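You operate a simulated robot arm through the tools that you are given. There is no shell and no other tool.

You are at the controls of a simulated robot arm. One attempt, no reset.

Task
Turn the corner knob of the round-pan balance till the 200 g weight reads true on spot five.
Fine: tare with the plate on, store the true reading once and nest the weight in the corner box; the other weights stay. Other keys and knobs, the mouse and the wooden box on the rollers stay as they are. Set down upright: large weight with teal ring.
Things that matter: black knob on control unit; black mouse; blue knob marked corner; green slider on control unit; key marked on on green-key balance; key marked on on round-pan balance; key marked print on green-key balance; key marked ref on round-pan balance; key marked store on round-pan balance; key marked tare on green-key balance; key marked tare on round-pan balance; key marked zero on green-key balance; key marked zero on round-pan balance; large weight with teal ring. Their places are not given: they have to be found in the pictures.

Only the result counts: the job must be done as asked and must still hold three seconds after the hand-in. Knocking over, shifting, dropping, spilling or breaking anything else fails it.

Robot
A 7-joint arm with a fingered hand, fixed in place. Base frame: the origin is at the foot of the arm, x ahead of it, y to its left, z up. Readings come in mm, degrees, newtons and seconds.
With the tool pointing down near the work surface it reaches from about 300 to 700 mm from the base axis. Its first joint turns from -166.0 to 166.0 degrees. Payload 4 kg.
The TCP is the grasp point between the finger pads, 26 mm short of the fingertips. In the tool frame z runs along the fingers and y along their closing line. The gripper opens to 156 mm. The gripper's body begins 73 mm behind the TCP. The gripper is a hand of 4 fingers: y runs from the thumb to the fingers, the wrist lies at [0, 0, -239] in the tool frame, and closing takes about 1.5 s.
Orientation is that of the tool frame in the base frame, as a unit quaternion [w, x, y, z]. With the fingers straight down and closing along the base's y, the tool's x points along the base's -x, its y along +y and its z along -z.

Tools
- The arm moves only by the tool step_arm. Its argument "deltas" is one flat list of numbers, 7 for each row, row after row: the shift along the base's x, y, z in mm, then the turn, a rotation vector about the base's x, y, z in degrees, then the opening, from 0 (shut) to 1 (fully open). In form: [dx, dy, dz, rx, ry, rz, hand, dx, dy, dz, rx, ry, rz, hand, ...]. A call has 1 to 20 rows; each row shifts and turns the commanded pose from where the row before left it. A row lasts 0.2 s, in which the tool goes at most 50 mm and 8.6 degrees; a call with a longer step from one row to the next is refused whole, and so is a gripper value outside its range. A pose out of reach is approached as far as the arm can. The call stops where the force on the tool passes 40 N (or 10 N more than at its start, if that is more) or the arm is blocked; 0.2 s more then pass. Each finger travels about 72 mm/s and halts on what it meets, pressing with about 32 N; the grip force reading is that of the motor and also rises with nothing between the fingers. The clock runs only during rows and for 0.2 s after the last one: add rows that do not move to give the fingers time. It gives the time, the measured TCP pose, the force on the tool (base axes), the opening and the grip force at its end, in the units of the frame above (readings bear some noise), with the torque about the TCP (base axes, N m) and any sound that the robot's microphone picked up.
- Cameras (640 x 400 px; columns grow to the right, rows downward): "scene" is fixed at [219.2, 499.9, 1593.5]; the picture's right is [-0.82, -0.57, 0.00], its down [-0.46, 0.66, -0.59] and it looks along [0.34, -0.49, -0.80] (base axes); focal length 326 px, centre (320, 200). "wrist" rides on the gripper at [58, -58, -91] in the tool frame; the picture's right is [0.71, 0.71, 0.00], its down [-0.53, 0.53, -0.67] and it looks along [-0.47, 0.47, 0.74] (tool axes); focal length 265 px, centre (320, 200).
- get_image(camera): a new picture of that camera. No time passes.
- preshape(shape): the hand has 4 fingers and takes this shape, open, in about a second: jaw (thumb against the fingers, like two jaws); tri (thumb and two fingers); tip (a fingertip pinch); poke (one finger out to press); point (the index stretched); flat (the hand flat); cup (the hand cupped); fist (a fist). The gripper value then closes the fingers along that shape, each until it touches; the sizes above hold for jaw. It gives what a move gives, with no picture.
- probe_pixels(camera, pixels): for up to 12 pixels [column, row] of the newest picture of that camera ("zoom" is the newest enlarged one), the place [x, y, z] in the base frame of the surface seen there, good to about 2 mm. No time passes.
- inspect(camera, box): a new picture of the part [left, top, right, bottom] of that camera's present view, enlarged. No time passes.
- sign_off(): hands the job in; it is judged then, once.

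Leave the gripper open and the arm clear of the work at the hand-in unless told otherwise.

The tools are called after ">>>" as a command line: name --argument value ..., lists and objects as JSON in quotes. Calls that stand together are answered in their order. step_arm: Moves the arm, as the interface text tells. Its arguments: {"type":"object","properties":{"deltas":{"type":"array","items":{"type":"number"}}},"required":["deltas"]} The other tools are called the same way: preshape (shape) gives the hand a shape; get_image (camera) takes a picture; probe_pixels (camera, pixels) gives the place of the surface under pixels of a picture; inspect (camera, box) takes an enlarged picture of a part of a camera's view; sign_off () hands the job in.

At the start:

```text
clock: 0.0
tool_pos: [333.3, -31.8, 1191.7]
ee_rot: [0.001, 0.0, 1.0, -0.001]
ft_force: [-0.6, 0.6, -0.1]
moment: [0.03, 0.02, 0.03]
opening: 156.0
gripper_force: 0.1
shape: jaw
```

scene: 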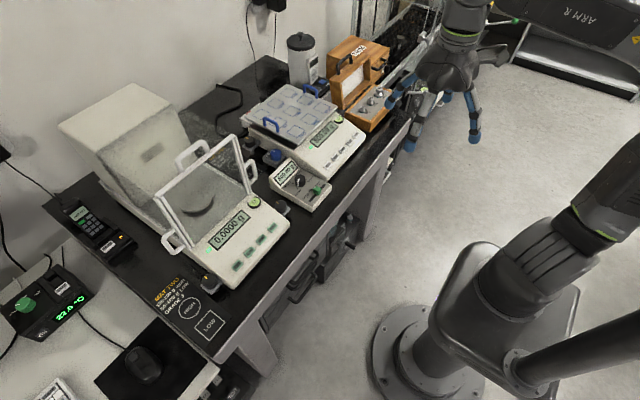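
wrist: 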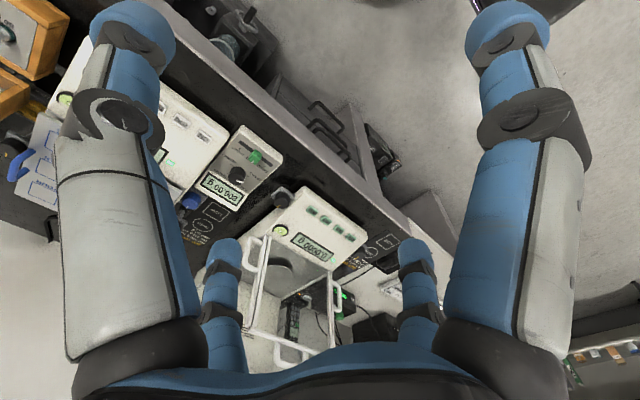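

I see a bench with two balances: a green-key balance with a draft shield (around scene 240,235) and another balance with a spotted plate (around 305,115), plus a small control unit (300,185) and a wooden box at (360,100). I'll take enlarged pictures to read them.

>>> inspect --camera "scene" --box '[230, 70, 390, 170]'

>>> inspect --camera "scene" --box '[310, 30, 430, 105]'

>>> inspect --camera "scene" --box '[140, 140, 340, 265]'

>>> inspect --camera "scene" --box '[0, 180, 240, 400]'

```text
4.00 times, centred on (310, 120) of scene
```

zoom: 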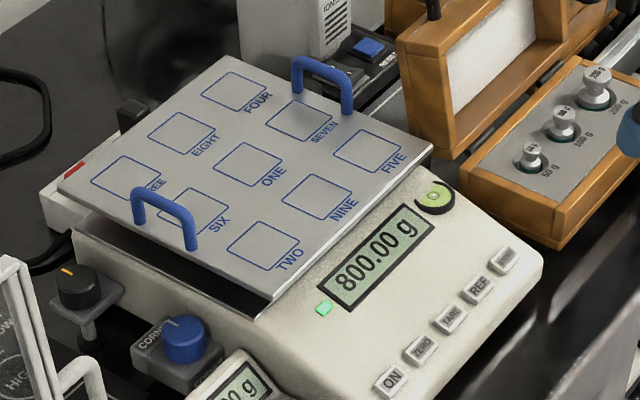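

```text
5.33 times, centred on (370, 68) of scene
```

zoom: 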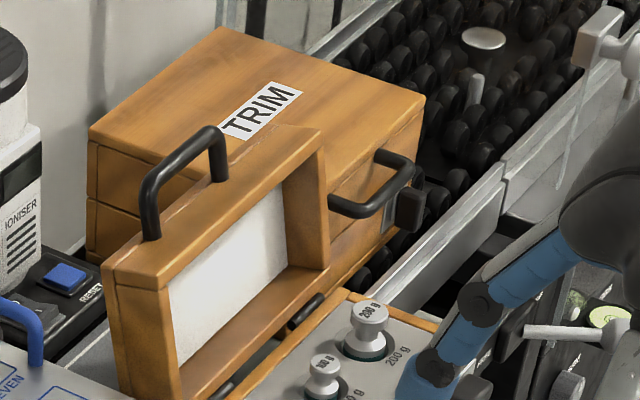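

```text
3.20 times, centred on (240, 202) of scene
```

zoom: 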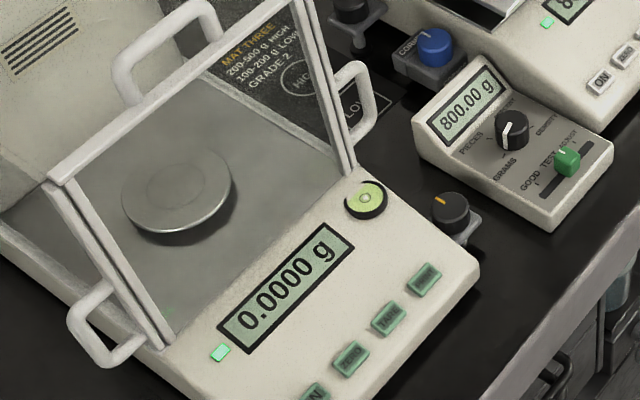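

```text
1.82 times, centred on (120, 290) of scene
```

zoom: 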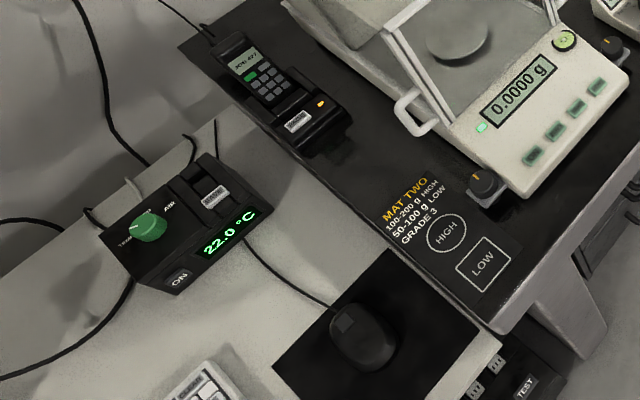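

The round-pan balance carries the spotted plate and reads 800.00 g. Its keys look like ON, ZERO, TARE, REF and one more. An open box holds the 50/100/200 g weights. Next I'll enlarge these further.

>>> inspect --camera "scene" --box '[340, 75, 404, 115]'

>>> inspect --camera "scene" --box '[310, 120, 374, 160]'

>>> inspect --camera "scene" --box '[240, 130, 304, 170]'

>>> get_image --camera "scene"

```text
10.00 times, centred on (372, 95) of scene
```

zoom: 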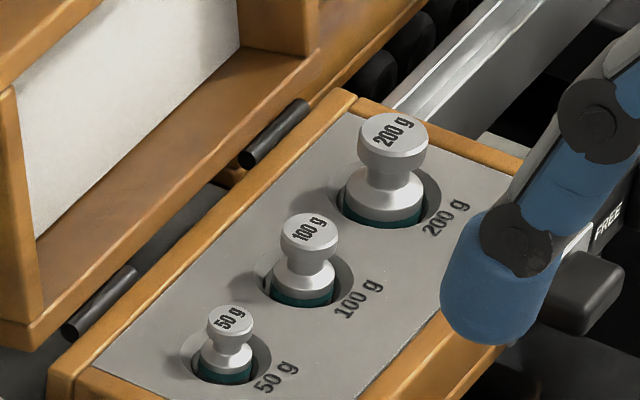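

```text
10.00 times, centred on (342, 140) of scene
```

zoom: 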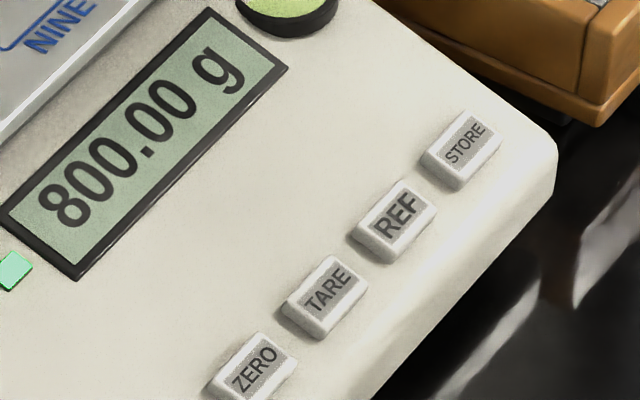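

```text
10.00 times, centred on (272, 150) of scene
```

zoom: 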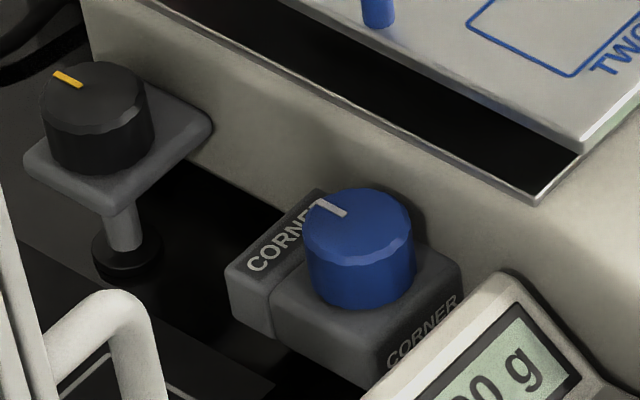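

```text
taken
```

scene: 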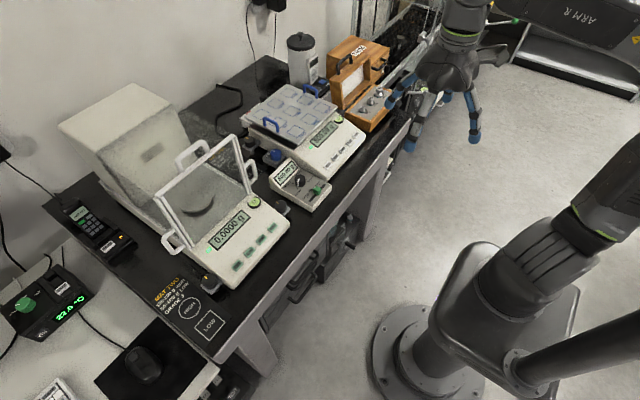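

All the needed parts are visible: TARE near scene (343,149), STORE near (356,135), the blue CORNER knob near (276,152), the 200 g weight near (379,89) and spot FIVE near (322,107). I'll probe their places from the scene picture first.

>>> probe_pixels --camera "scene" --pixels '[[356.2, 135], [349.5, 142], [342.8, 149.5], [335.3, 157], [275.8, 151.5], [379.3, 88.5], [321.75, 107.5], [349, 118.5], [372, 120], [278, 212], [392, 130], [300, 180]]'

>>> inspect --camera "scene" --box '[340, 75, 404, 115]'

```text
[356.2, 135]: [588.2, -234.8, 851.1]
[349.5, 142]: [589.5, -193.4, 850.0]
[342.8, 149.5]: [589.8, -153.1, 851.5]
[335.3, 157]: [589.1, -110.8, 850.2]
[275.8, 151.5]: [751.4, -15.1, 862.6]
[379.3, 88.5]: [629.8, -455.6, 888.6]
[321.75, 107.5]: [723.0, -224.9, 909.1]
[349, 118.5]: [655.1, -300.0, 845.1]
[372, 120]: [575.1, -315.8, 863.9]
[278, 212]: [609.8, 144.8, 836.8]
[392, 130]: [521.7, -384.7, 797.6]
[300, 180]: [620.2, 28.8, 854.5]
```

```text
10.00 times, centred on (372, 95) of scene
```

zoom: 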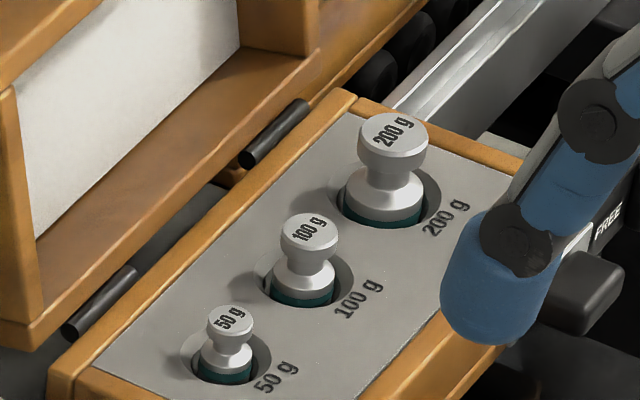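

The 200 g weight's cap top is near (630,-456,889). Now I'll probe fine details of the weight, its socket and the neighbours in this zoom.

>>> probe_pixels --camera "zoom" --pixels '[[393, 133], [360, 133], [427, 133], [393, 113], [393, 155], [390, 205], [335, 190], [440, 215], [450, 170], [310, 232], [229, 320], [310, 40]]'

>>> inspect --camera "scene" --box '[240, 130, 304, 170]'

```text
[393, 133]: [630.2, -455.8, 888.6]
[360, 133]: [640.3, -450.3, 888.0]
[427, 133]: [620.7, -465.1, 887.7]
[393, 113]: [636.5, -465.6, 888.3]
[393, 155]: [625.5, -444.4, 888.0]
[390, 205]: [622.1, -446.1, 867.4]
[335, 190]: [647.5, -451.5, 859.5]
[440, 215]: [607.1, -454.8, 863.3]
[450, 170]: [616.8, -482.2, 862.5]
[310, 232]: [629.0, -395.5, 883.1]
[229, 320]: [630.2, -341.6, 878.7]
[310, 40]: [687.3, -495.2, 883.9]
```

```text
10.00 times, centred on (272, 150) of scene
```

zoom: 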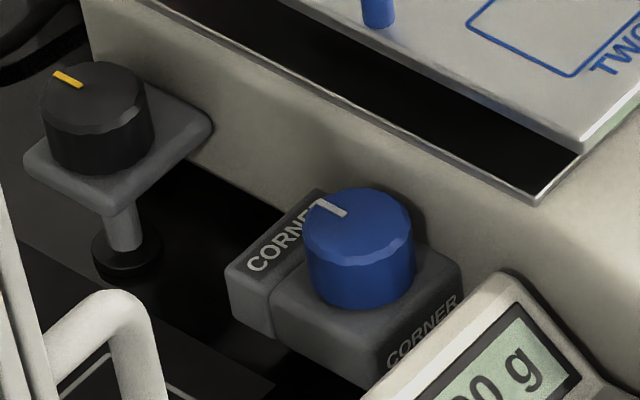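

The knob cap is around zoom (358,215). I'll probe its edge, its block and the neighbouring parts to get the clearance around it.

>>> probe_pixels --camera "zoom" --pixels '[[358, 218], [305, 225], [412, 232], [365, 190], [350, 248], [318, 202], [345, 214], [360, 320], [290, 300], [440, 265], [450, 150], [95, 90]]'

>>> inspect --camera "scene" --box '[230, 70, 390, 170]'

```text
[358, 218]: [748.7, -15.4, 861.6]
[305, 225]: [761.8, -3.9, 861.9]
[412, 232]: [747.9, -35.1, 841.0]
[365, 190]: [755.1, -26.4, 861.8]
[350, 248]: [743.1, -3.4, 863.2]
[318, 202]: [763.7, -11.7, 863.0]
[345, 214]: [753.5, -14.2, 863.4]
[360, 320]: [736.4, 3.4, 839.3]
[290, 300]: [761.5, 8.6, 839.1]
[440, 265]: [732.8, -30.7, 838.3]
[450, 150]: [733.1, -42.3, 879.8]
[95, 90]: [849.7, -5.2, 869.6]
```

```text
4.00 times, centred on (310, 120) of scene
```

zoom: 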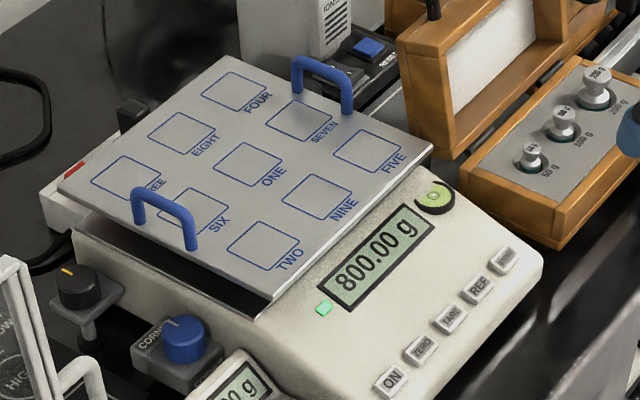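

The knob cap is centred near (751,-15), about 28 mm across, with its top at z≈862 and its block at z≈839. Before planning I want the finger layout, so I'll probe the fingers in the wrist picture (tips near (125,30), (510,30), (225,250), (415,250)).

>>> get_image --camera "wrist"

>>> probe_pixels --camera "zoom" --pixels '[[367, 150], [335, 150], [400, 150], [370, 131], [367, 172], [150, 188], [195, 240], [345, 105], [60, 185], [255, 320], [432, 150], [222, 58]]'

>>> inspect --camera "scene" --box '[380, 0, 540, 160]'

```text
taken
```

wrist: 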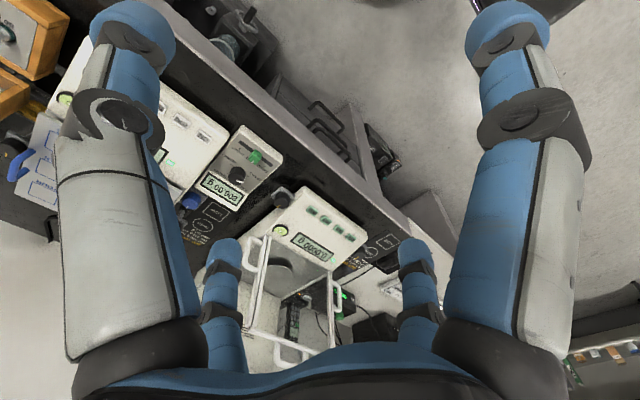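

```text
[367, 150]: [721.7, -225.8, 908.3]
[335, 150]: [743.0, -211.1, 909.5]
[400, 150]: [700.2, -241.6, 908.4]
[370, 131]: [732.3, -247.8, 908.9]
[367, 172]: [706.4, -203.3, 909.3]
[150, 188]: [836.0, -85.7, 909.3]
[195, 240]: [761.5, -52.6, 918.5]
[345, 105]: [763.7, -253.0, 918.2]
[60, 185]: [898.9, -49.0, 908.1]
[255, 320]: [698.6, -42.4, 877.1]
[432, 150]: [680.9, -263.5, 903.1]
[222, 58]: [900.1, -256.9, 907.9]
```

```text
2.50 times, centred on (460, 80) of scene
```

zoom: 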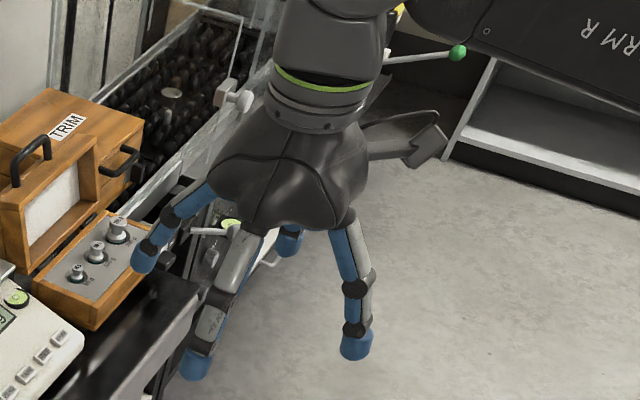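

Plate corners: x about 682–900, y about -265 to -48, top z≈909; spot FIVE centre ≈ (722,-226). Now I'll probe the finger surfaces in the wrist picture.

>>> probe_pixels --camera "wrist" --pixels '[[135, 20], [510, 20], [225, 248], [415, 248], [130, 75], [505, 80], [120, 250], [515, 230], [220, 330], [425, 330], [300, 380], [190, 200]]'

>>> inspect --camera "scene" --box '[300, 70, 360, 107]'

```text
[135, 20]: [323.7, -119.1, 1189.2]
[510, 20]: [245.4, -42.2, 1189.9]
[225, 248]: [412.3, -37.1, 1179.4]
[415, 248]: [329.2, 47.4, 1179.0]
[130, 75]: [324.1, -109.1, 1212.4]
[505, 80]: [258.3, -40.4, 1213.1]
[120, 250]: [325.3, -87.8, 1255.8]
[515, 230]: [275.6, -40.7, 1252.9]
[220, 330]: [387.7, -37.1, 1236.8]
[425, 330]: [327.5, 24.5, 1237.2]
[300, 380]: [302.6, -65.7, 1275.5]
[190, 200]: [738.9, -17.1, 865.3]
```

```text
10.67 times, centred on (330, 88) of scene
```

zoom: 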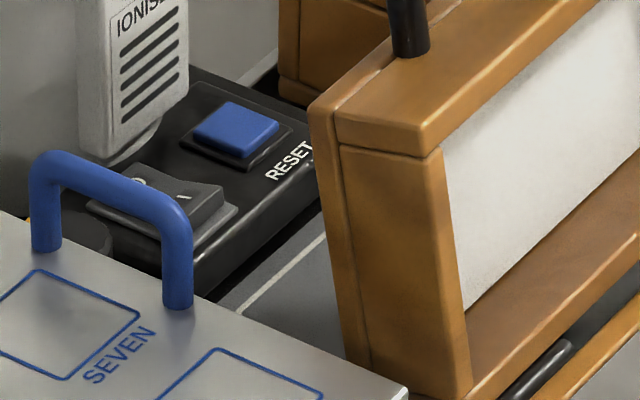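

The four fingers sit in a cross around the tool axis (tips near (324,-119), (245,-42), (412,-37), (329,47)). The hand is high above everything, so I'll try the "poke" shape here and look at it, since keys need pressing first.

>>> preshape --shape "poke"

>>> get_image --camera "wrist"

>>> inspect --camera "scene" --box '[380, 0, 540, 160]'

```text
clock: 0.9
tool_pos: [332.7, -31.7, 1192.3]
ee_rot: [0.001, 0.0, 1.0, 0.0]
ft_force: [-0.4, 0.8, -0.1]
moment: [0.03, -0.03, -0.03]
opening: 0.1
gripper_force: 0.1
shape: poke
```

```text
taken
```

wrist: 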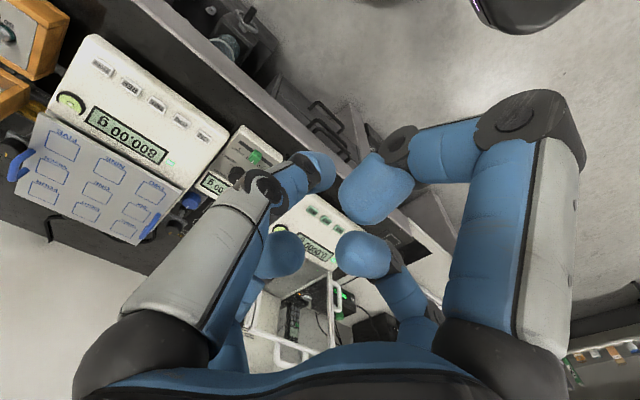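

```text
2.50 times, centred on (460, 80) of scene
```

zoom: 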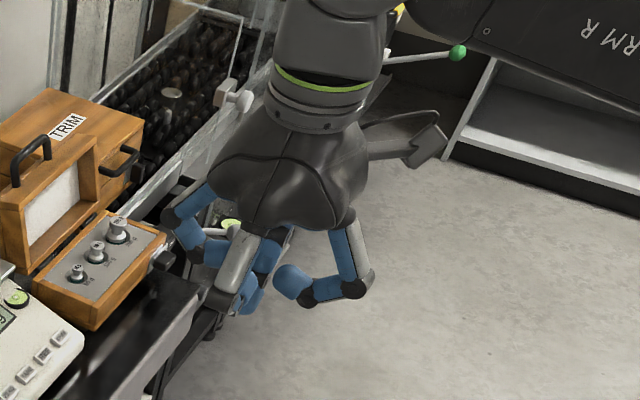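

In "poke" the fingers have curled inwards. I'll probe their ends in this wrist picture to learn which one sticks out lowest.

>>> probe_pixels --camera "wrist" --pixels '[[318, 172], [300, 165], [290, 185], [265, 190], [370, 200], [375, 160], [365, 255], [280, 255], [445, 150], [215, 230], [350, 270], [290, 270]]'

>>> inspect --camera "wrist" --box '[200, 100, 460, 340]'

```text
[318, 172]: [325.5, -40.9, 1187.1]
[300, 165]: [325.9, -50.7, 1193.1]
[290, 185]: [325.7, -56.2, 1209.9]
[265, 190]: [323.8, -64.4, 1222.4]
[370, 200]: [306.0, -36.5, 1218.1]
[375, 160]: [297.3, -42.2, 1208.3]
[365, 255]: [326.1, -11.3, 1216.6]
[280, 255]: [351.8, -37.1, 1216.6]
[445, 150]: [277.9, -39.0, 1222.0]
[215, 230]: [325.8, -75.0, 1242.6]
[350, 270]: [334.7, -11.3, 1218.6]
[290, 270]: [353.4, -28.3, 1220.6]
```

```text
1.67 times, centred on (330, 220) of wrist
```

zoom: 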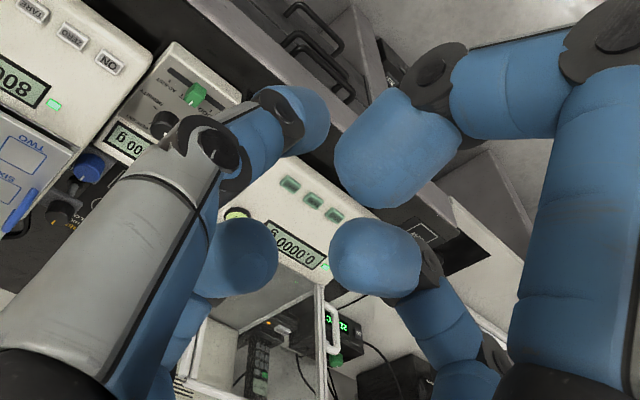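

In "poke", the finger on the tool's -y side reaches to the tool axis, with its end near z 1187 or lower; the other three end about 30 mm higher. I'll move over to above the TARE key (590,-153), staying high at z≈950.

>>> step_arm --deltas '[25.7, -12.1, -24, 0, 0, 0, 0, 25.7, -12.1, -24, 0, 0, 0, 0, 25.7, -12.1, -24, 0, 0, 0, 0, 25.7, -12.1, -24, 0, 0, 0, 0, 25.7, -12.1, -24, 0, 0, 0, 0, 25.7, -12.1, -24, 0, 0, 0, 0, 25.7, -12.1, -24, 0, 0, 0, 0, 25.7, -12.1, -24, 0, 0, 0, 0, 25.7, -12.1, -24, 0, 0, 0, 0, 25.7, -12.1, -24, 0, 0, 0, 0, 0, 0, 0, 0, 0, 0, 0]'

>>> get_image --camera "wrist"

>>> get_image --camera "scene"

```text
clock: 3.3
tool_pos: [592.8, -152.7, 951.3]
ee_rot: [0.001, 0.0, 1.0, 0.0]
ft_force: [-0.6, -0.4, 0.2]
moment: [-0.02, 0.0, -0.02]
opening: 0.0
gripper_force: 31.8
shape: jaw
```

```text
taken
```

wrist: 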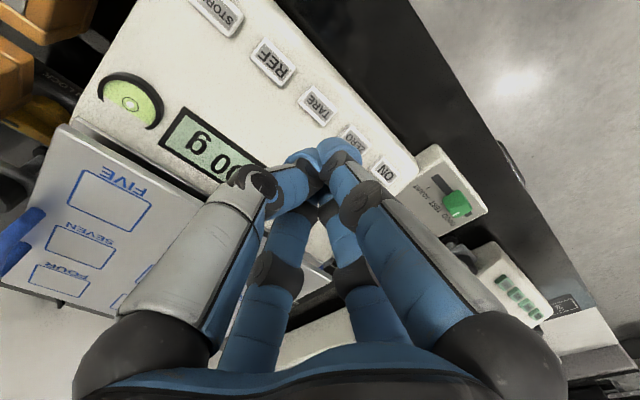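

```text
taken
```

scene: 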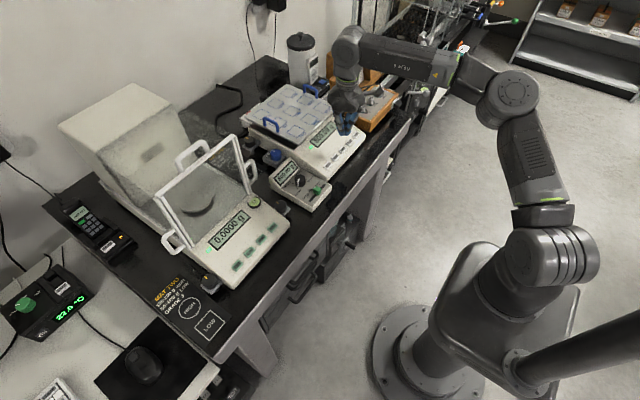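

With value 0 the hand closed to a jaw. I'll set "poke" again and hold it with value 1 in a still row, to see whether it stays in poke. The height (z 951) is well clear.

>>> preshape --shape "poke"

>>> step_arm --deltas '[0, 0, 0, 0, 0, 0, 1]'

>>> get_image --camera "wrist"

```text
clock: 4.2
tool_pos: [592.8, -152.4, 953.0]
ee_rot: [0.0, 0.0, 1.0, 0.0]
ft_force: [-0.5, -0.6, -0.1]
moment: [-0.02, 0.0, 0.01]
opening: 0.0
gripper_force: 0.1
shape: poke
```

```text
clock: 4.6
tool_pos: [592.5, -151.6, 953.5]
ee_rot: [0.0, 0.0, 1.0, 0.0]
ft_force: [0.3, 0.1, 0.0]
moment: [0.04, -0.01, 0.02]
opening: 0.0
gripper_force: 0.0
shape: poke
```

```text
taken
```

wrist: 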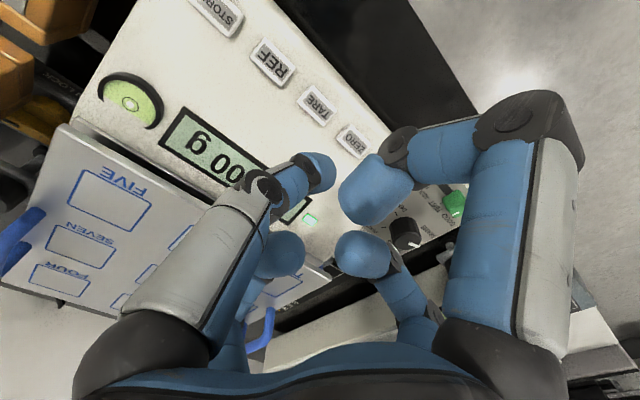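

Poke holds with value 1. The wrist camera sees TARE at (318,104), REF at (273,62), STORE at (218,15), ZERO at (354,140). I'll probe these to check their positions and the fingertip place.

>>> probe_pixels --camera "wrist" --pixels '[[318, 104], [273, 62], [218, 15], [354, 140], [322, 175], [330, 165], [315, 185], [308, 160], [335, 110], [300, 100]]'

>>> inspect --camera "scene" --box '[300, 80, 380, 180]'

```text
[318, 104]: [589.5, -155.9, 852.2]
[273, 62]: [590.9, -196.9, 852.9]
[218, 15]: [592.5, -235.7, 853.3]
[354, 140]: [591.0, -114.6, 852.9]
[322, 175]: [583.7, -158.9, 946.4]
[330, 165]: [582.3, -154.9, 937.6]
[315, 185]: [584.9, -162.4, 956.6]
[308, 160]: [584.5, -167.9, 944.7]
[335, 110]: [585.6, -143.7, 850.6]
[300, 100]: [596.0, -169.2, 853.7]
```

```text
4.00 times, centred on (340, 130) of scene
```

zoom: 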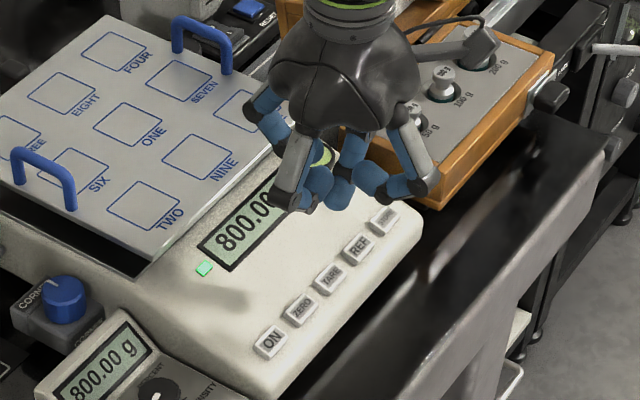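

The fingertip end is around (592,-152), below z≈937 at TCP 953. TARE is at about (590,-155,852). I'll shift slightly and descend to TCP z≈886, then check the gap.

>>> step_arm --deltas '[-2.5, -2.5, -17, 0, 0, 0, 1, 0, 0, -17, 0, 0, 0, 1, 0, 0, -17, 0, 0, 0, 1, 0, 0, -16, 0, 0, 0, 1, 0, 0, 0, 0, 0, 0, 1]'

>>> get_image --camera "wrist"

>>> inspect --camera "scene" --box '[300, 100, 380, 170]'

```text
clock: 5.8
tool_pos: [587.2, -155.5, 886.7]
ee_rot: [0.0, 0.0, 1.0, -0.001]
ft_force: [-0.8, -0.3, 0.9]
moment: [0.01, 0.03, 0.0]
opening: 0.0
gripper_force: 0.0
shape: poke
```

```text
taken
```

wrist: 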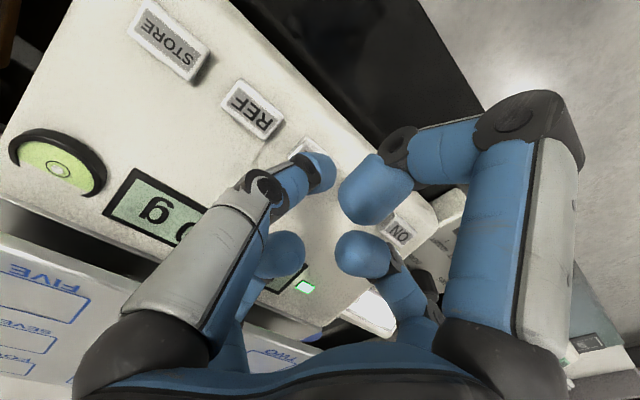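

```text
5.71 times, centred on (340, 135) of scene
```

zoom: 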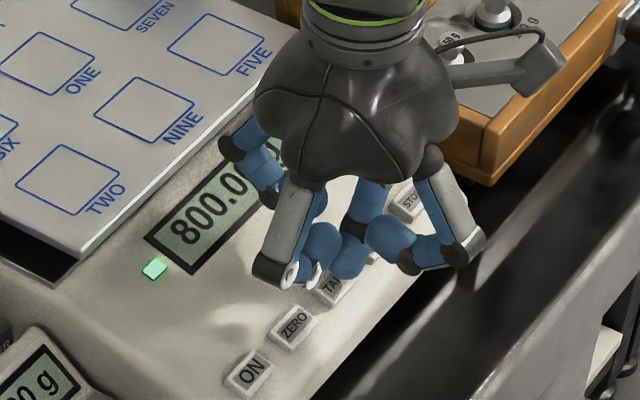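

I'm at TCP (587,-155.5,886.7) with the fingertip just above the TARE key. I'll probe the fingertip and key edges in the wrist picture for alignment.

>>> probe_pixels --camera "wrist" --pixels '[[326, 165], [332, 172], [322, 185], [318, 160], [296, 150], [310, 145], [306, 175]]'

>>> inspect --camera "wrist" --box '[240, 90, 400, 260]'

```text
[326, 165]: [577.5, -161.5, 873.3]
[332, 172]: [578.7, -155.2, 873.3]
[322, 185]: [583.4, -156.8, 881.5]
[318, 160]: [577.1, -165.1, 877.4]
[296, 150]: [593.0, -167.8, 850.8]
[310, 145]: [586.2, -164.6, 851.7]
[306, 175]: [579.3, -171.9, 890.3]
```

```text
2.35 times, centred on (320, 175) of wrist
```

zoom: 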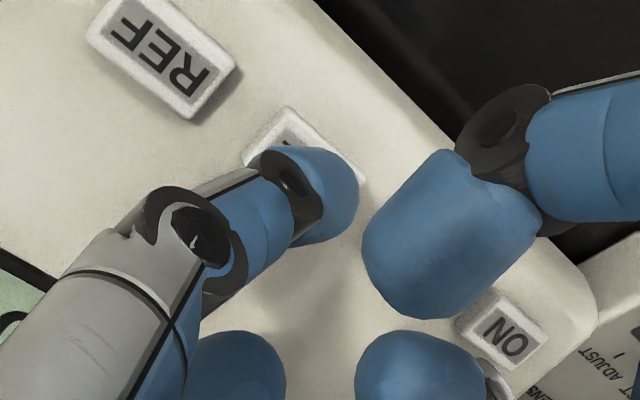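

The fingertip is lined up with TARE within a couple of mm. I'll shift 2 mm in +x and descend in small 2 mm steps, watching the force.

>>> step_arm --deltas '[2, 0, -2, 0, 0, 0, 1, 0, 0, -2, 0, 0, 0, 1, 0, 0, -2, 0, 0, 0, 1, 0, 0, 0, 0, 0, 0, 1]'

>>> inspect --camera "wrist" --box '[240, 90, 400, 260]'

```text
clock: 6.8
tool_pos: [589.6, -155.9, 880.1]
ee_rot: [0.0, 0.0, 1.0, 0.0]
ft_force: [0.4, -0.1, 1.8]
moment: [0.02, 0.04, 0.03]
opening: 0.1
gripper_force: 0.0
shape: poke
heard: click
```

```text
2.35 times, centred on (320, 175) of wrist
```

zoom: 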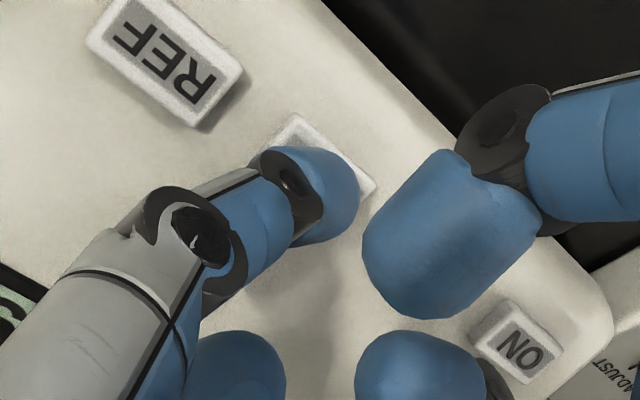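

I heard a click with about 1.8 N, so the key was pressed. I'll rise straight up and check the display.

>>> step_arm --deltas '[0, 0, 10, 0, 0, 0, 1, 0, 0, 25, 0, 0, 0, 1, 0, 0, 35, 0, 0, 0, 1, -45, 0, 15, 0, 0, 0, 1, -45, 0, 15, 0, 0, 0, 1, 0, 0, 0, 0, 0, 0, 1]'

>>> inspect --camera "scene" --box '[270, 80, 380, 180]'

>>> get_image --camera "wrist"

```text
clock: 8.2
tool_pos: [500.0, -153.3, 984.3]
ee_rot: [0.001, 0.001, 1.0, 0.0]
ft_force: [-0.3, 0.7, 0.2]
moment: [0.02, 0.0, -0.01]
opening: 0.0
gripper_force: 0.1
shape: poke
```

```text
4.00 times, centred on (325, 130) of scene
```

zoom: 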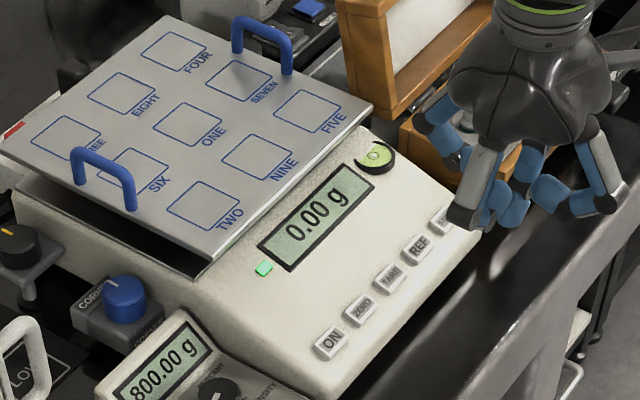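

```text
taken
```

wrist: 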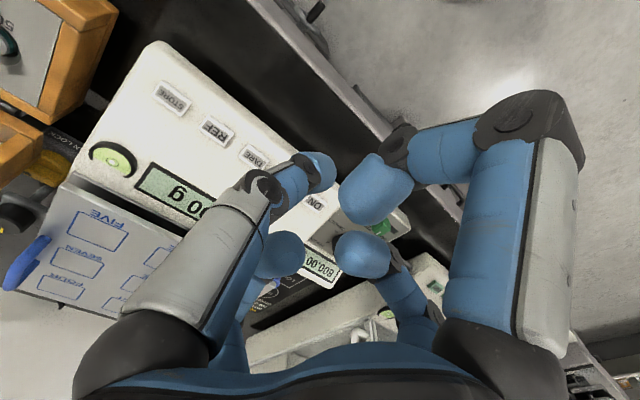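

The round-pan balance now reads 0.00 g, so the tare is done. Next is the 200 g weight. I'll try the "tip" shape here, clear of everything, and look at the finger layout.

>>> preshape --shape "tip"

>>> get_image --camera "wrist"

>>> inspect --camera "scene" --box '[340, 60, 460, 160]'

```text
clock: 9.1
tool_pos: [501.4, -152.9, 983.9]
ee_rot: [0.0, -0.001, 1.0, 0.0]
ft_force: [0.5, -0.7, 0.2]
moment: [-0.02, -0.01, 0.0]
opening: 155.9
gripper_force: 0.2
shape: tip
```

```text
taken
```

wrist: 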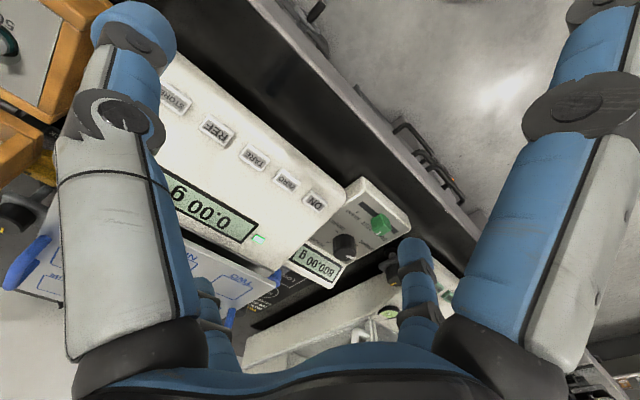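

```text
4.00 times, centred on (400, 110) of scene
```

zoom: 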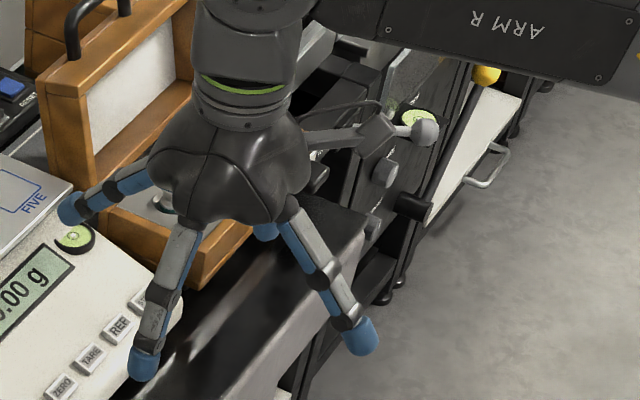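

In "tip" the thumb and opposite finger face each other along the tool's y while the side fingers splay out. I need to know the lid position relative to the 200 g weight before choosing the grip, so I'll probe the open box and lid.

>>> inspect --camera "scene" --box '[320, 25, 416, 85]'

>>> probe_pixels --camera "wrist" --pixels '[[595, 15], [210, 290], [415, 245], [140, 20], [600, 90], [560, 200], [430, 310]]'

```text
6.67 times, centred on (368, 55) of scene
```

zoom: 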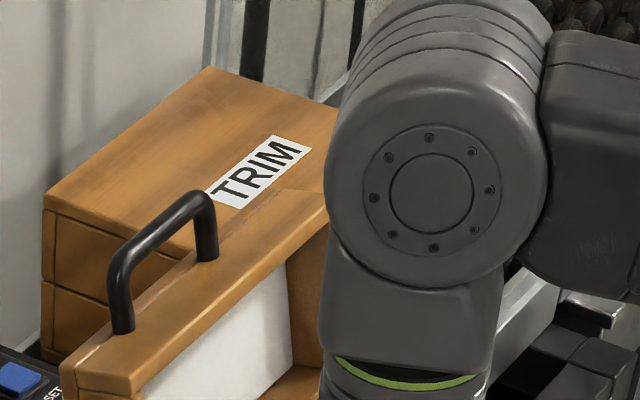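

```text
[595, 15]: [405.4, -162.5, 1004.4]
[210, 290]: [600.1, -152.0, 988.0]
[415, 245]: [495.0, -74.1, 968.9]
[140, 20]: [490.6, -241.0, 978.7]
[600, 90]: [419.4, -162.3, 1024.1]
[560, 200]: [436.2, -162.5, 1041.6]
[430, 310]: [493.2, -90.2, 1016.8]
```

Side fingertips sit about 100 mm out and roughly at TCP height. The arm hides the lid now, so I'll back away to a high parked position to view the box fully.

>>> step_arm --deltas '[-15, 18, 25, 0, 0, 0, 1, -15, 18, 25, 0, 0, 0, 1, -15, 18, 25, 0, 0, 0, 1, -15, 18, 25, 0, 0, 0, 1, -15, 18, 25, 0, 0, 0, 1, -15, 18, 25, 0, 0, 0, 1, -15, 18, 25, 0, 0, 0, 1, -15, 18, 25, 0, 0, 0, 1, -15, 18, 10, 0, 0, 0, 1, 0, 0, 0, 0, 0, 0, 1]'

>>> inspect --camera "scene" --box '[325, 30, 421, 130]'

```text
clock: 11.3
tool_pos: [364.4, 6.1, 1188.7]
ee_rot: [0.0, -0.001, 1.0, 0.001]
ft_force: [-0.4, 0.4, -0.4]
moment: [-0.01, -0.03, -0.01]
opening: 156.1
gripper_force: 0.1
shape: tip
```

```text
4.00 times, centred on (373, 80) of scene
```

zoom: 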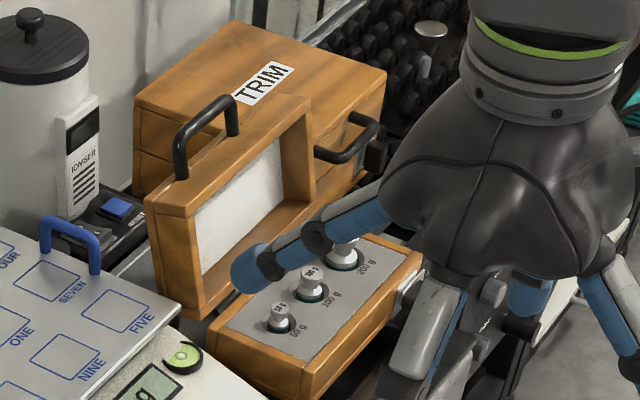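

Enough is visible now. I'll probe the lid (front top edge near zoom (190,213) and (305,105)), its handle, the TRIM box's handle, and the box rim.

>>> probe_pixels --camera "zoom" --pixels '[[190, 211], [303, 102], [172, 200], [205, 110], [200, 308], [318, 200], [360, 125], [350, 155], [220, 325], [300, 350], [405, 265], [380, 150]]'

>>> probe_pixels --camera "scene" --pixels '[[402, 98]]'

```text
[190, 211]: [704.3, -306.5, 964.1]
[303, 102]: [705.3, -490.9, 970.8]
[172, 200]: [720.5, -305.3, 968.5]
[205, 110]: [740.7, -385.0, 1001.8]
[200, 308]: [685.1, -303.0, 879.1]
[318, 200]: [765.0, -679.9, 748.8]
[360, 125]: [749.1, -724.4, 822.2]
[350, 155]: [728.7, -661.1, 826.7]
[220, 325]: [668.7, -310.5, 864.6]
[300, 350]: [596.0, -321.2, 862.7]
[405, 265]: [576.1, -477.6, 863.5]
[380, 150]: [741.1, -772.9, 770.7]
```

```text
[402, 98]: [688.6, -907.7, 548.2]
```

The lid leans back: its front face runs from x≈685 at z 879 to x≈704 at z 968, so there is little room on the +x side of the 200 g weight. Now I'll check the knob surroundings: the plate's left handle and the clearance around the knob.

>>> inspect --camera "scene" --box '[235, 95, 315, 175]'

>>> preshape --shape "tri"

>>> get_image --camera "wrist"

```text
5.00 times, centred on (275, 135) of scene
```

zoom: 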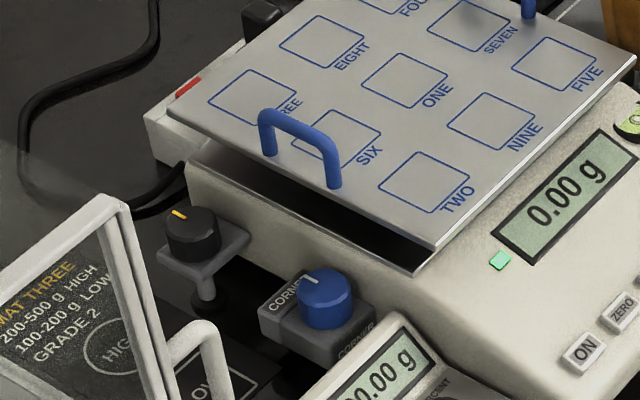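

```text
clock: 12.2
tool_pos: [364.3, 6.0, 1189.6]
ee_rot: [0.0, 0.0, 1.0, 0.0]
ft_force: [0.6, -0.3, 0.1]
moment: [0.01, 0.0, -0.01]
opening: 156.0
gripper_force: 0.2
shape: tri
```

```text
taken
```

wrist: 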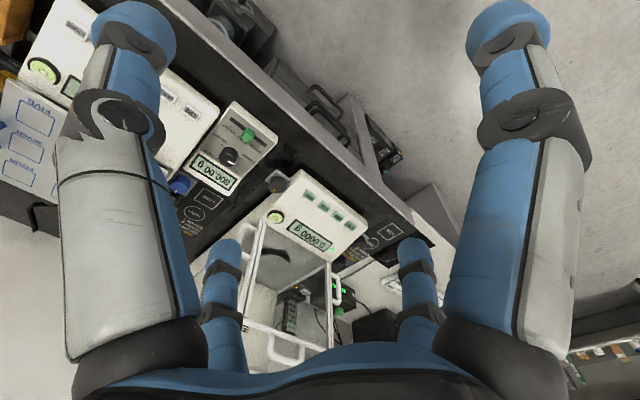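

"Tri" open looks like jaw open. I'll probe the left handle, plate edge and draft-shield positions in the zoom.

>>> probe_pixels --camera "zoom" --pixels '[[268, 115], [300, 128], [333, 150], [270, 152], [334, 186], [437, 244], [240, 155], [410, 262], [205, 335], [130, 205], [355, 345], [395, 325]]'

>>> step_arm --deltas '[0, 0, 0, 0, 0, 0, 0.35, 0, 0, 0, 0, 0, 0, 0.35, 0, 0, 0, 0, 0, 0, 0.35, 0, 0, 0, 0, 0, 0, 0.35, 0, 0, 0, 0, 0, 0, 0.35]'

>>> get_image --camera "wrist"

```text
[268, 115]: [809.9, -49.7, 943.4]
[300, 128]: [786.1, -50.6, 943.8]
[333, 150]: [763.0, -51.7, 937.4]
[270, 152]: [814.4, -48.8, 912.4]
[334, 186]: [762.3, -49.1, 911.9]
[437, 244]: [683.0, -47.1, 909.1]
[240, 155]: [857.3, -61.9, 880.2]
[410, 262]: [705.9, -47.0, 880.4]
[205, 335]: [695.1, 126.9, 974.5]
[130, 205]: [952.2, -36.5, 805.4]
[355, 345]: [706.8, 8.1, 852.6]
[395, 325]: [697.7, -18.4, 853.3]
```

```text
clock: 13.4
tool_pos: [364.2, 5.9, 1187.8]
ee_rot: [0.0, 0.0, 1.0, -0.001]
ft_force: [0.5, -0.1, -0.3]
moment: [0.05, 0.02, -0.03]
opening: 55.0
gripper_force: 0.0
shape: tri
```

```text
taken
```

wrist: 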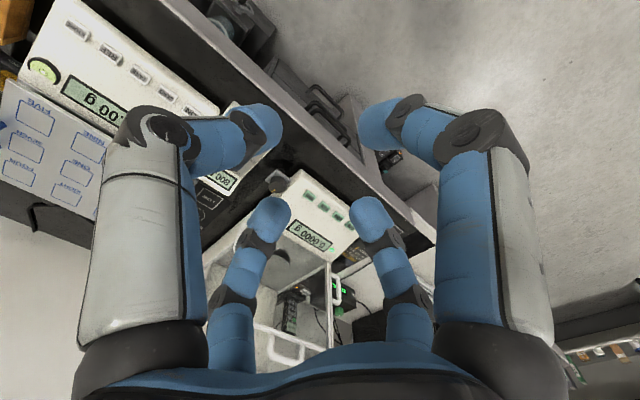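

At 55 mm opening all four fingers close in, bending at the knuckles. I'll probe tips and knuckles for the envelope.

>>> probe_pixels --camera "wrist" --pixels '[[268, 130], [375, 125], [272, 212], [368, 212], [165, 125], [480, 130], [255, 240], [390, 240], [235, 290], [410, 290], [130, 160], [230, 350]]'

>>> inspect --camera "scene" --box '[370, 0, 530, 160]'

```text
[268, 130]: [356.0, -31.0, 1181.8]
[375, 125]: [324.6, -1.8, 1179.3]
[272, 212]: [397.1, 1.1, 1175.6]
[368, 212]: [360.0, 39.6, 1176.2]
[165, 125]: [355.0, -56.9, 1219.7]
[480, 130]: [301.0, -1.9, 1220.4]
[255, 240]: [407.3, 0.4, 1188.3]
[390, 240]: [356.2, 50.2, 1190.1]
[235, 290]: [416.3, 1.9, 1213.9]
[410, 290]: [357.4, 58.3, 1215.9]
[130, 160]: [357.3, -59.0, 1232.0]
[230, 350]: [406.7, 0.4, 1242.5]
```

```text
2.50 times, centred on (450, 80) of scene
```

zoom: 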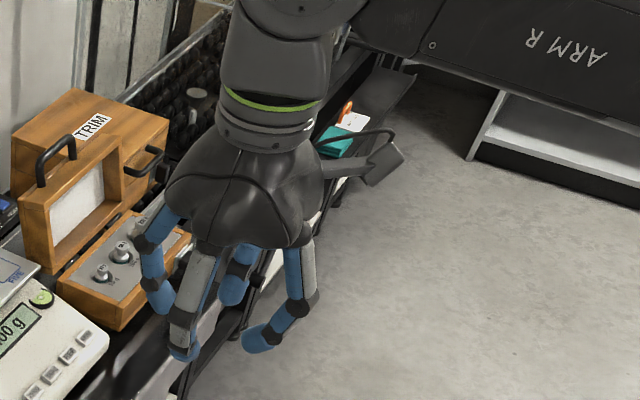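

With a 55 mm opening the knuckles sit about 65 mm out at TCP+35, which would graze the lid if a finger pointed straight at +x. So I'll use "jaw", turned -45° so the fingers sit on the diagonals and the camera bracket faces the robot. First the shape, then a move high above and short of the weight.

>>> preshape --shape "jaw"

>>> step_arm --deltas '[19.7, -36.3, -10, 0, 0, -3.75, 0.3, 19.7, -36.3, -10, 0, 0, -3.75, 0.3, 19.7, -36.3, -10, 0, 0, -3.75, 0.3, 19.7, -36.3, -10, 0, 0, -3.75, 0.3, 19.7, -36.3, -10, 0, 0, -3.75, 0.3, 19.7, -36.3, -10, 0, 0, -3.75, 0.3, 19.7, -36.3, -10, 0, 0, -3.75, 0.3, 19.7, -36.3, -10, 0, 0, -3.75, 0.3, 19.7, -36.3, -10, 0, 0, -3.75, 0.3, 19.7, -36.3, -10, 0, 0, -3.75, 0.3, 19.7, -36.3, -10, 0, 0, -3.75, 0.3, 19.7, -36.3, -10, 0, 0, -3.75, 0.3, 0, 0, 0, 0, 0, 0, 0.3]'

>>> get_image --camera "wrist"

>>> get_image --camera "scene"

```text
clock: 14.3
tool_pos: [364.5, 6.6, 1188.7]
ee_rot: [0.0, 0.0, 1.0, -0.001]
ft_force: [-0.1, -0.9, 0.8]
moment: [0.0, -0.02, 0.01]
opening: 155.8
gripper_force: 0.1
shape: jaw
```

```text
clock: 17.1
tool_pos: [545.3, -375.3, 1023.0]
ee_rot: [0.0, 0.376, 0.927, 0.0]
ft_force: [0.2, -0.1, -0.1]
moment: [-0.01, 0.02, 0.0]
opening: 46.6
gripper_force: 0.1
shape: jaw
out of reach, approached as far as the arm can: row 10, 11, 12
```

```text
taken
```

wrist: 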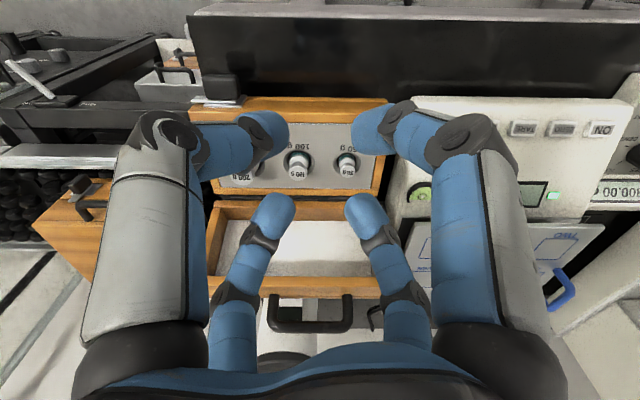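

```text
taken
```

scene: 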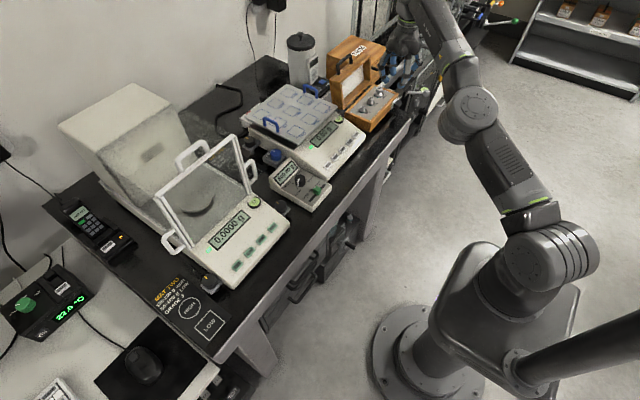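

The vertical tool ran out of reach at r≈662, z≈1023 (rows 10–12). Leaning the hand's wrist back toward the robot will extend the reach and move the palm away from the lid. I'll lean 15° about base -y while moving back and down a bit, and see how the pose tracks.

>>> step_arm --deltas '[-15, 10, -10, 0, -5, 0, 0.3, -15, 10, -10, 0, -5, 0, 0.3, 0, 0, -15, 0, -5, 0, 0.3, 0, 0, 0, 0, 0, 0, 0.3]'

>>> get_image --camera "wrist"

```text
clock: 18.1
tool_pos: [560.5, -388.7, 1026.3]
ee_rot: [0.107, 0.367, 0.924, 0.019]
ft_force: [-0.2, -0.2, 0.3]
moment: [-0.05, -0.02, -0.03]
opening: 46.5
gripper_force: 0.1
shape: jaw
out of reach, approached as far as the arm can: row 1, 2, 3
```

```text
taken
```

wrist: 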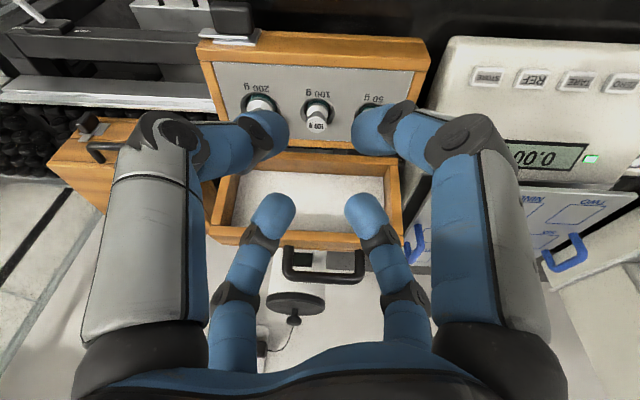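

The pose tracked to (560,-389,1026) with about 12.5° lean, still short of the commanded one. I'll look at the arm's posture in the scene picture.

>>> inspect --camera "scene" --box '[320, 0, 640, 200]'

>>> probe_pixels --camera "wrist" --pixels '[[258, 105], [250, 115], [317, 112], [275, 115], [240, 103], [258, 90]]'

```text
2.00 times, centred on (480, 100) of scene
```

zoom: 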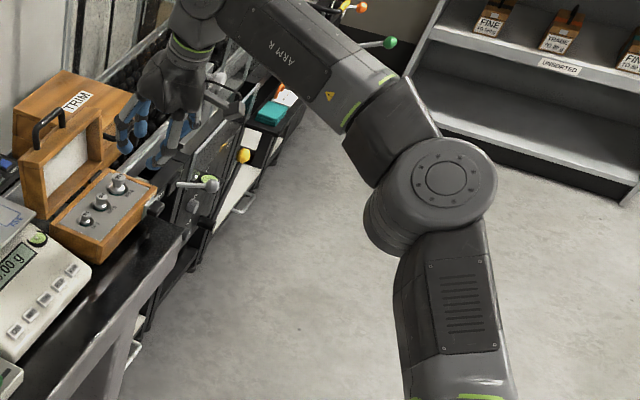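

```text
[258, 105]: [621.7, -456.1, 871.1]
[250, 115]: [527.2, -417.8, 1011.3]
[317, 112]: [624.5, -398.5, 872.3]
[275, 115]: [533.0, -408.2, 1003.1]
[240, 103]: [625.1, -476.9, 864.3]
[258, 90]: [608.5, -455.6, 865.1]
```

The weight's neighbourhood is clear from here. Reach should improve lower down, so I'll descend 60 mm at the same lateral place and see whether the arm catches up.

>>> step_arm --deltas '[0, 0, -15, 0, 0, 0, 0.3, 0, 0, -15, 0, 0, 0, 0.3, 0, 0, -15, 0, 0, 0, 0.3, 0, 0, -15, 0, 0, 0, 0.3, 0, 0, 0, 0, 0, 0, 0.3]'

>>> get_image --camera "wrist"

```text
clock: 19.3
tool_pos: [561.2, -386.4, 966.9]
ee_rot: [0.106, 0.368, 0.924, 0.018]
ft_force: [0.6, -0.5, 0.4]
moment: [0.02, -0.02, 0.01]
opening: 46.7
gripper_force: 0.2
shape: jaw
```

```text
taken
```

wrist: 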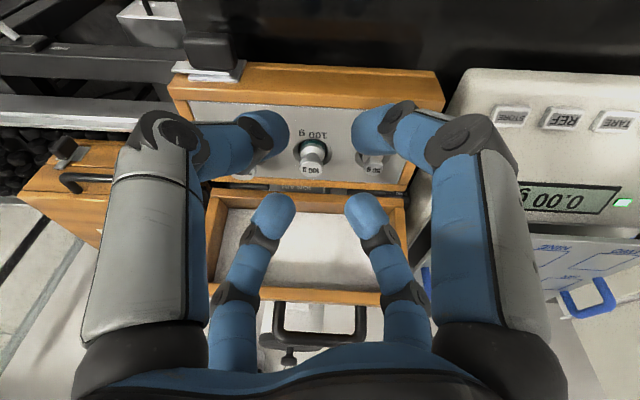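

The commanded pose snaps to what was reached, and moves track now at lower height. The 200 g cap centre is about (630.5,-456), top z 888.5. I'll go to just above it, TCP (627,-455,945), with tips about 30 mm above the cap.

>>> step_arm --deltas '[16.5, -17, -5, 0, 0, 0, 0.3, 16.5, -17, -5, 0, 0, 0, 0.3, 16.5, -17, -5, 0, 0, 0, 0.3, 16.5, -17, -5, 0, 0, 0, 0.3, 0, 0, 0, 0, 0, 0, 0.3]'

>>> get_image --camera "wrist"

>>> inspect --camera "scene" --box '[320, 20, 440, 120]'

```text
clock: 20.5
tool_pos: [597.3, -428.8, 944.1]
ee_rot: [0.107, 0.367, 0.924, 0.017]
ft_force: [0.7, 0.7, -0.7]
moment: [0.02, 0.02, 0.0]
opening: 47.0
gripper_force: 0.1
shape: jaw
out of reach, approached as far as the arm can: row 3, 4
```

```text
taken
```

wrist: 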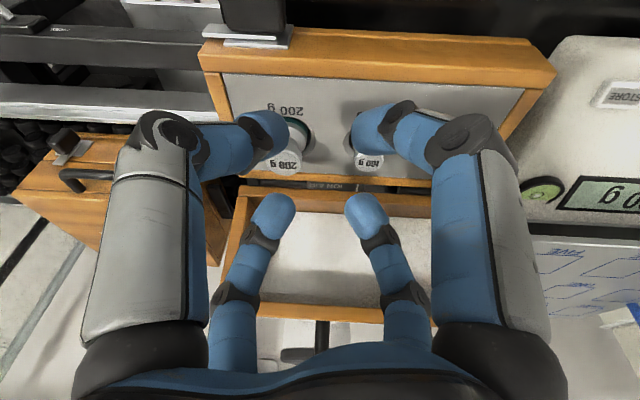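

```text
4.00 times, centred on (380, 70) of scene
```

zoom: 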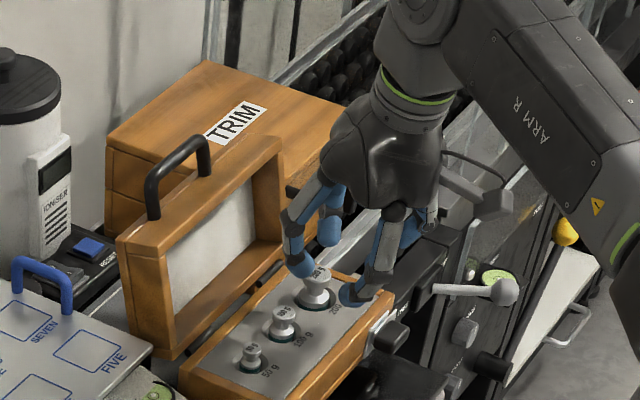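

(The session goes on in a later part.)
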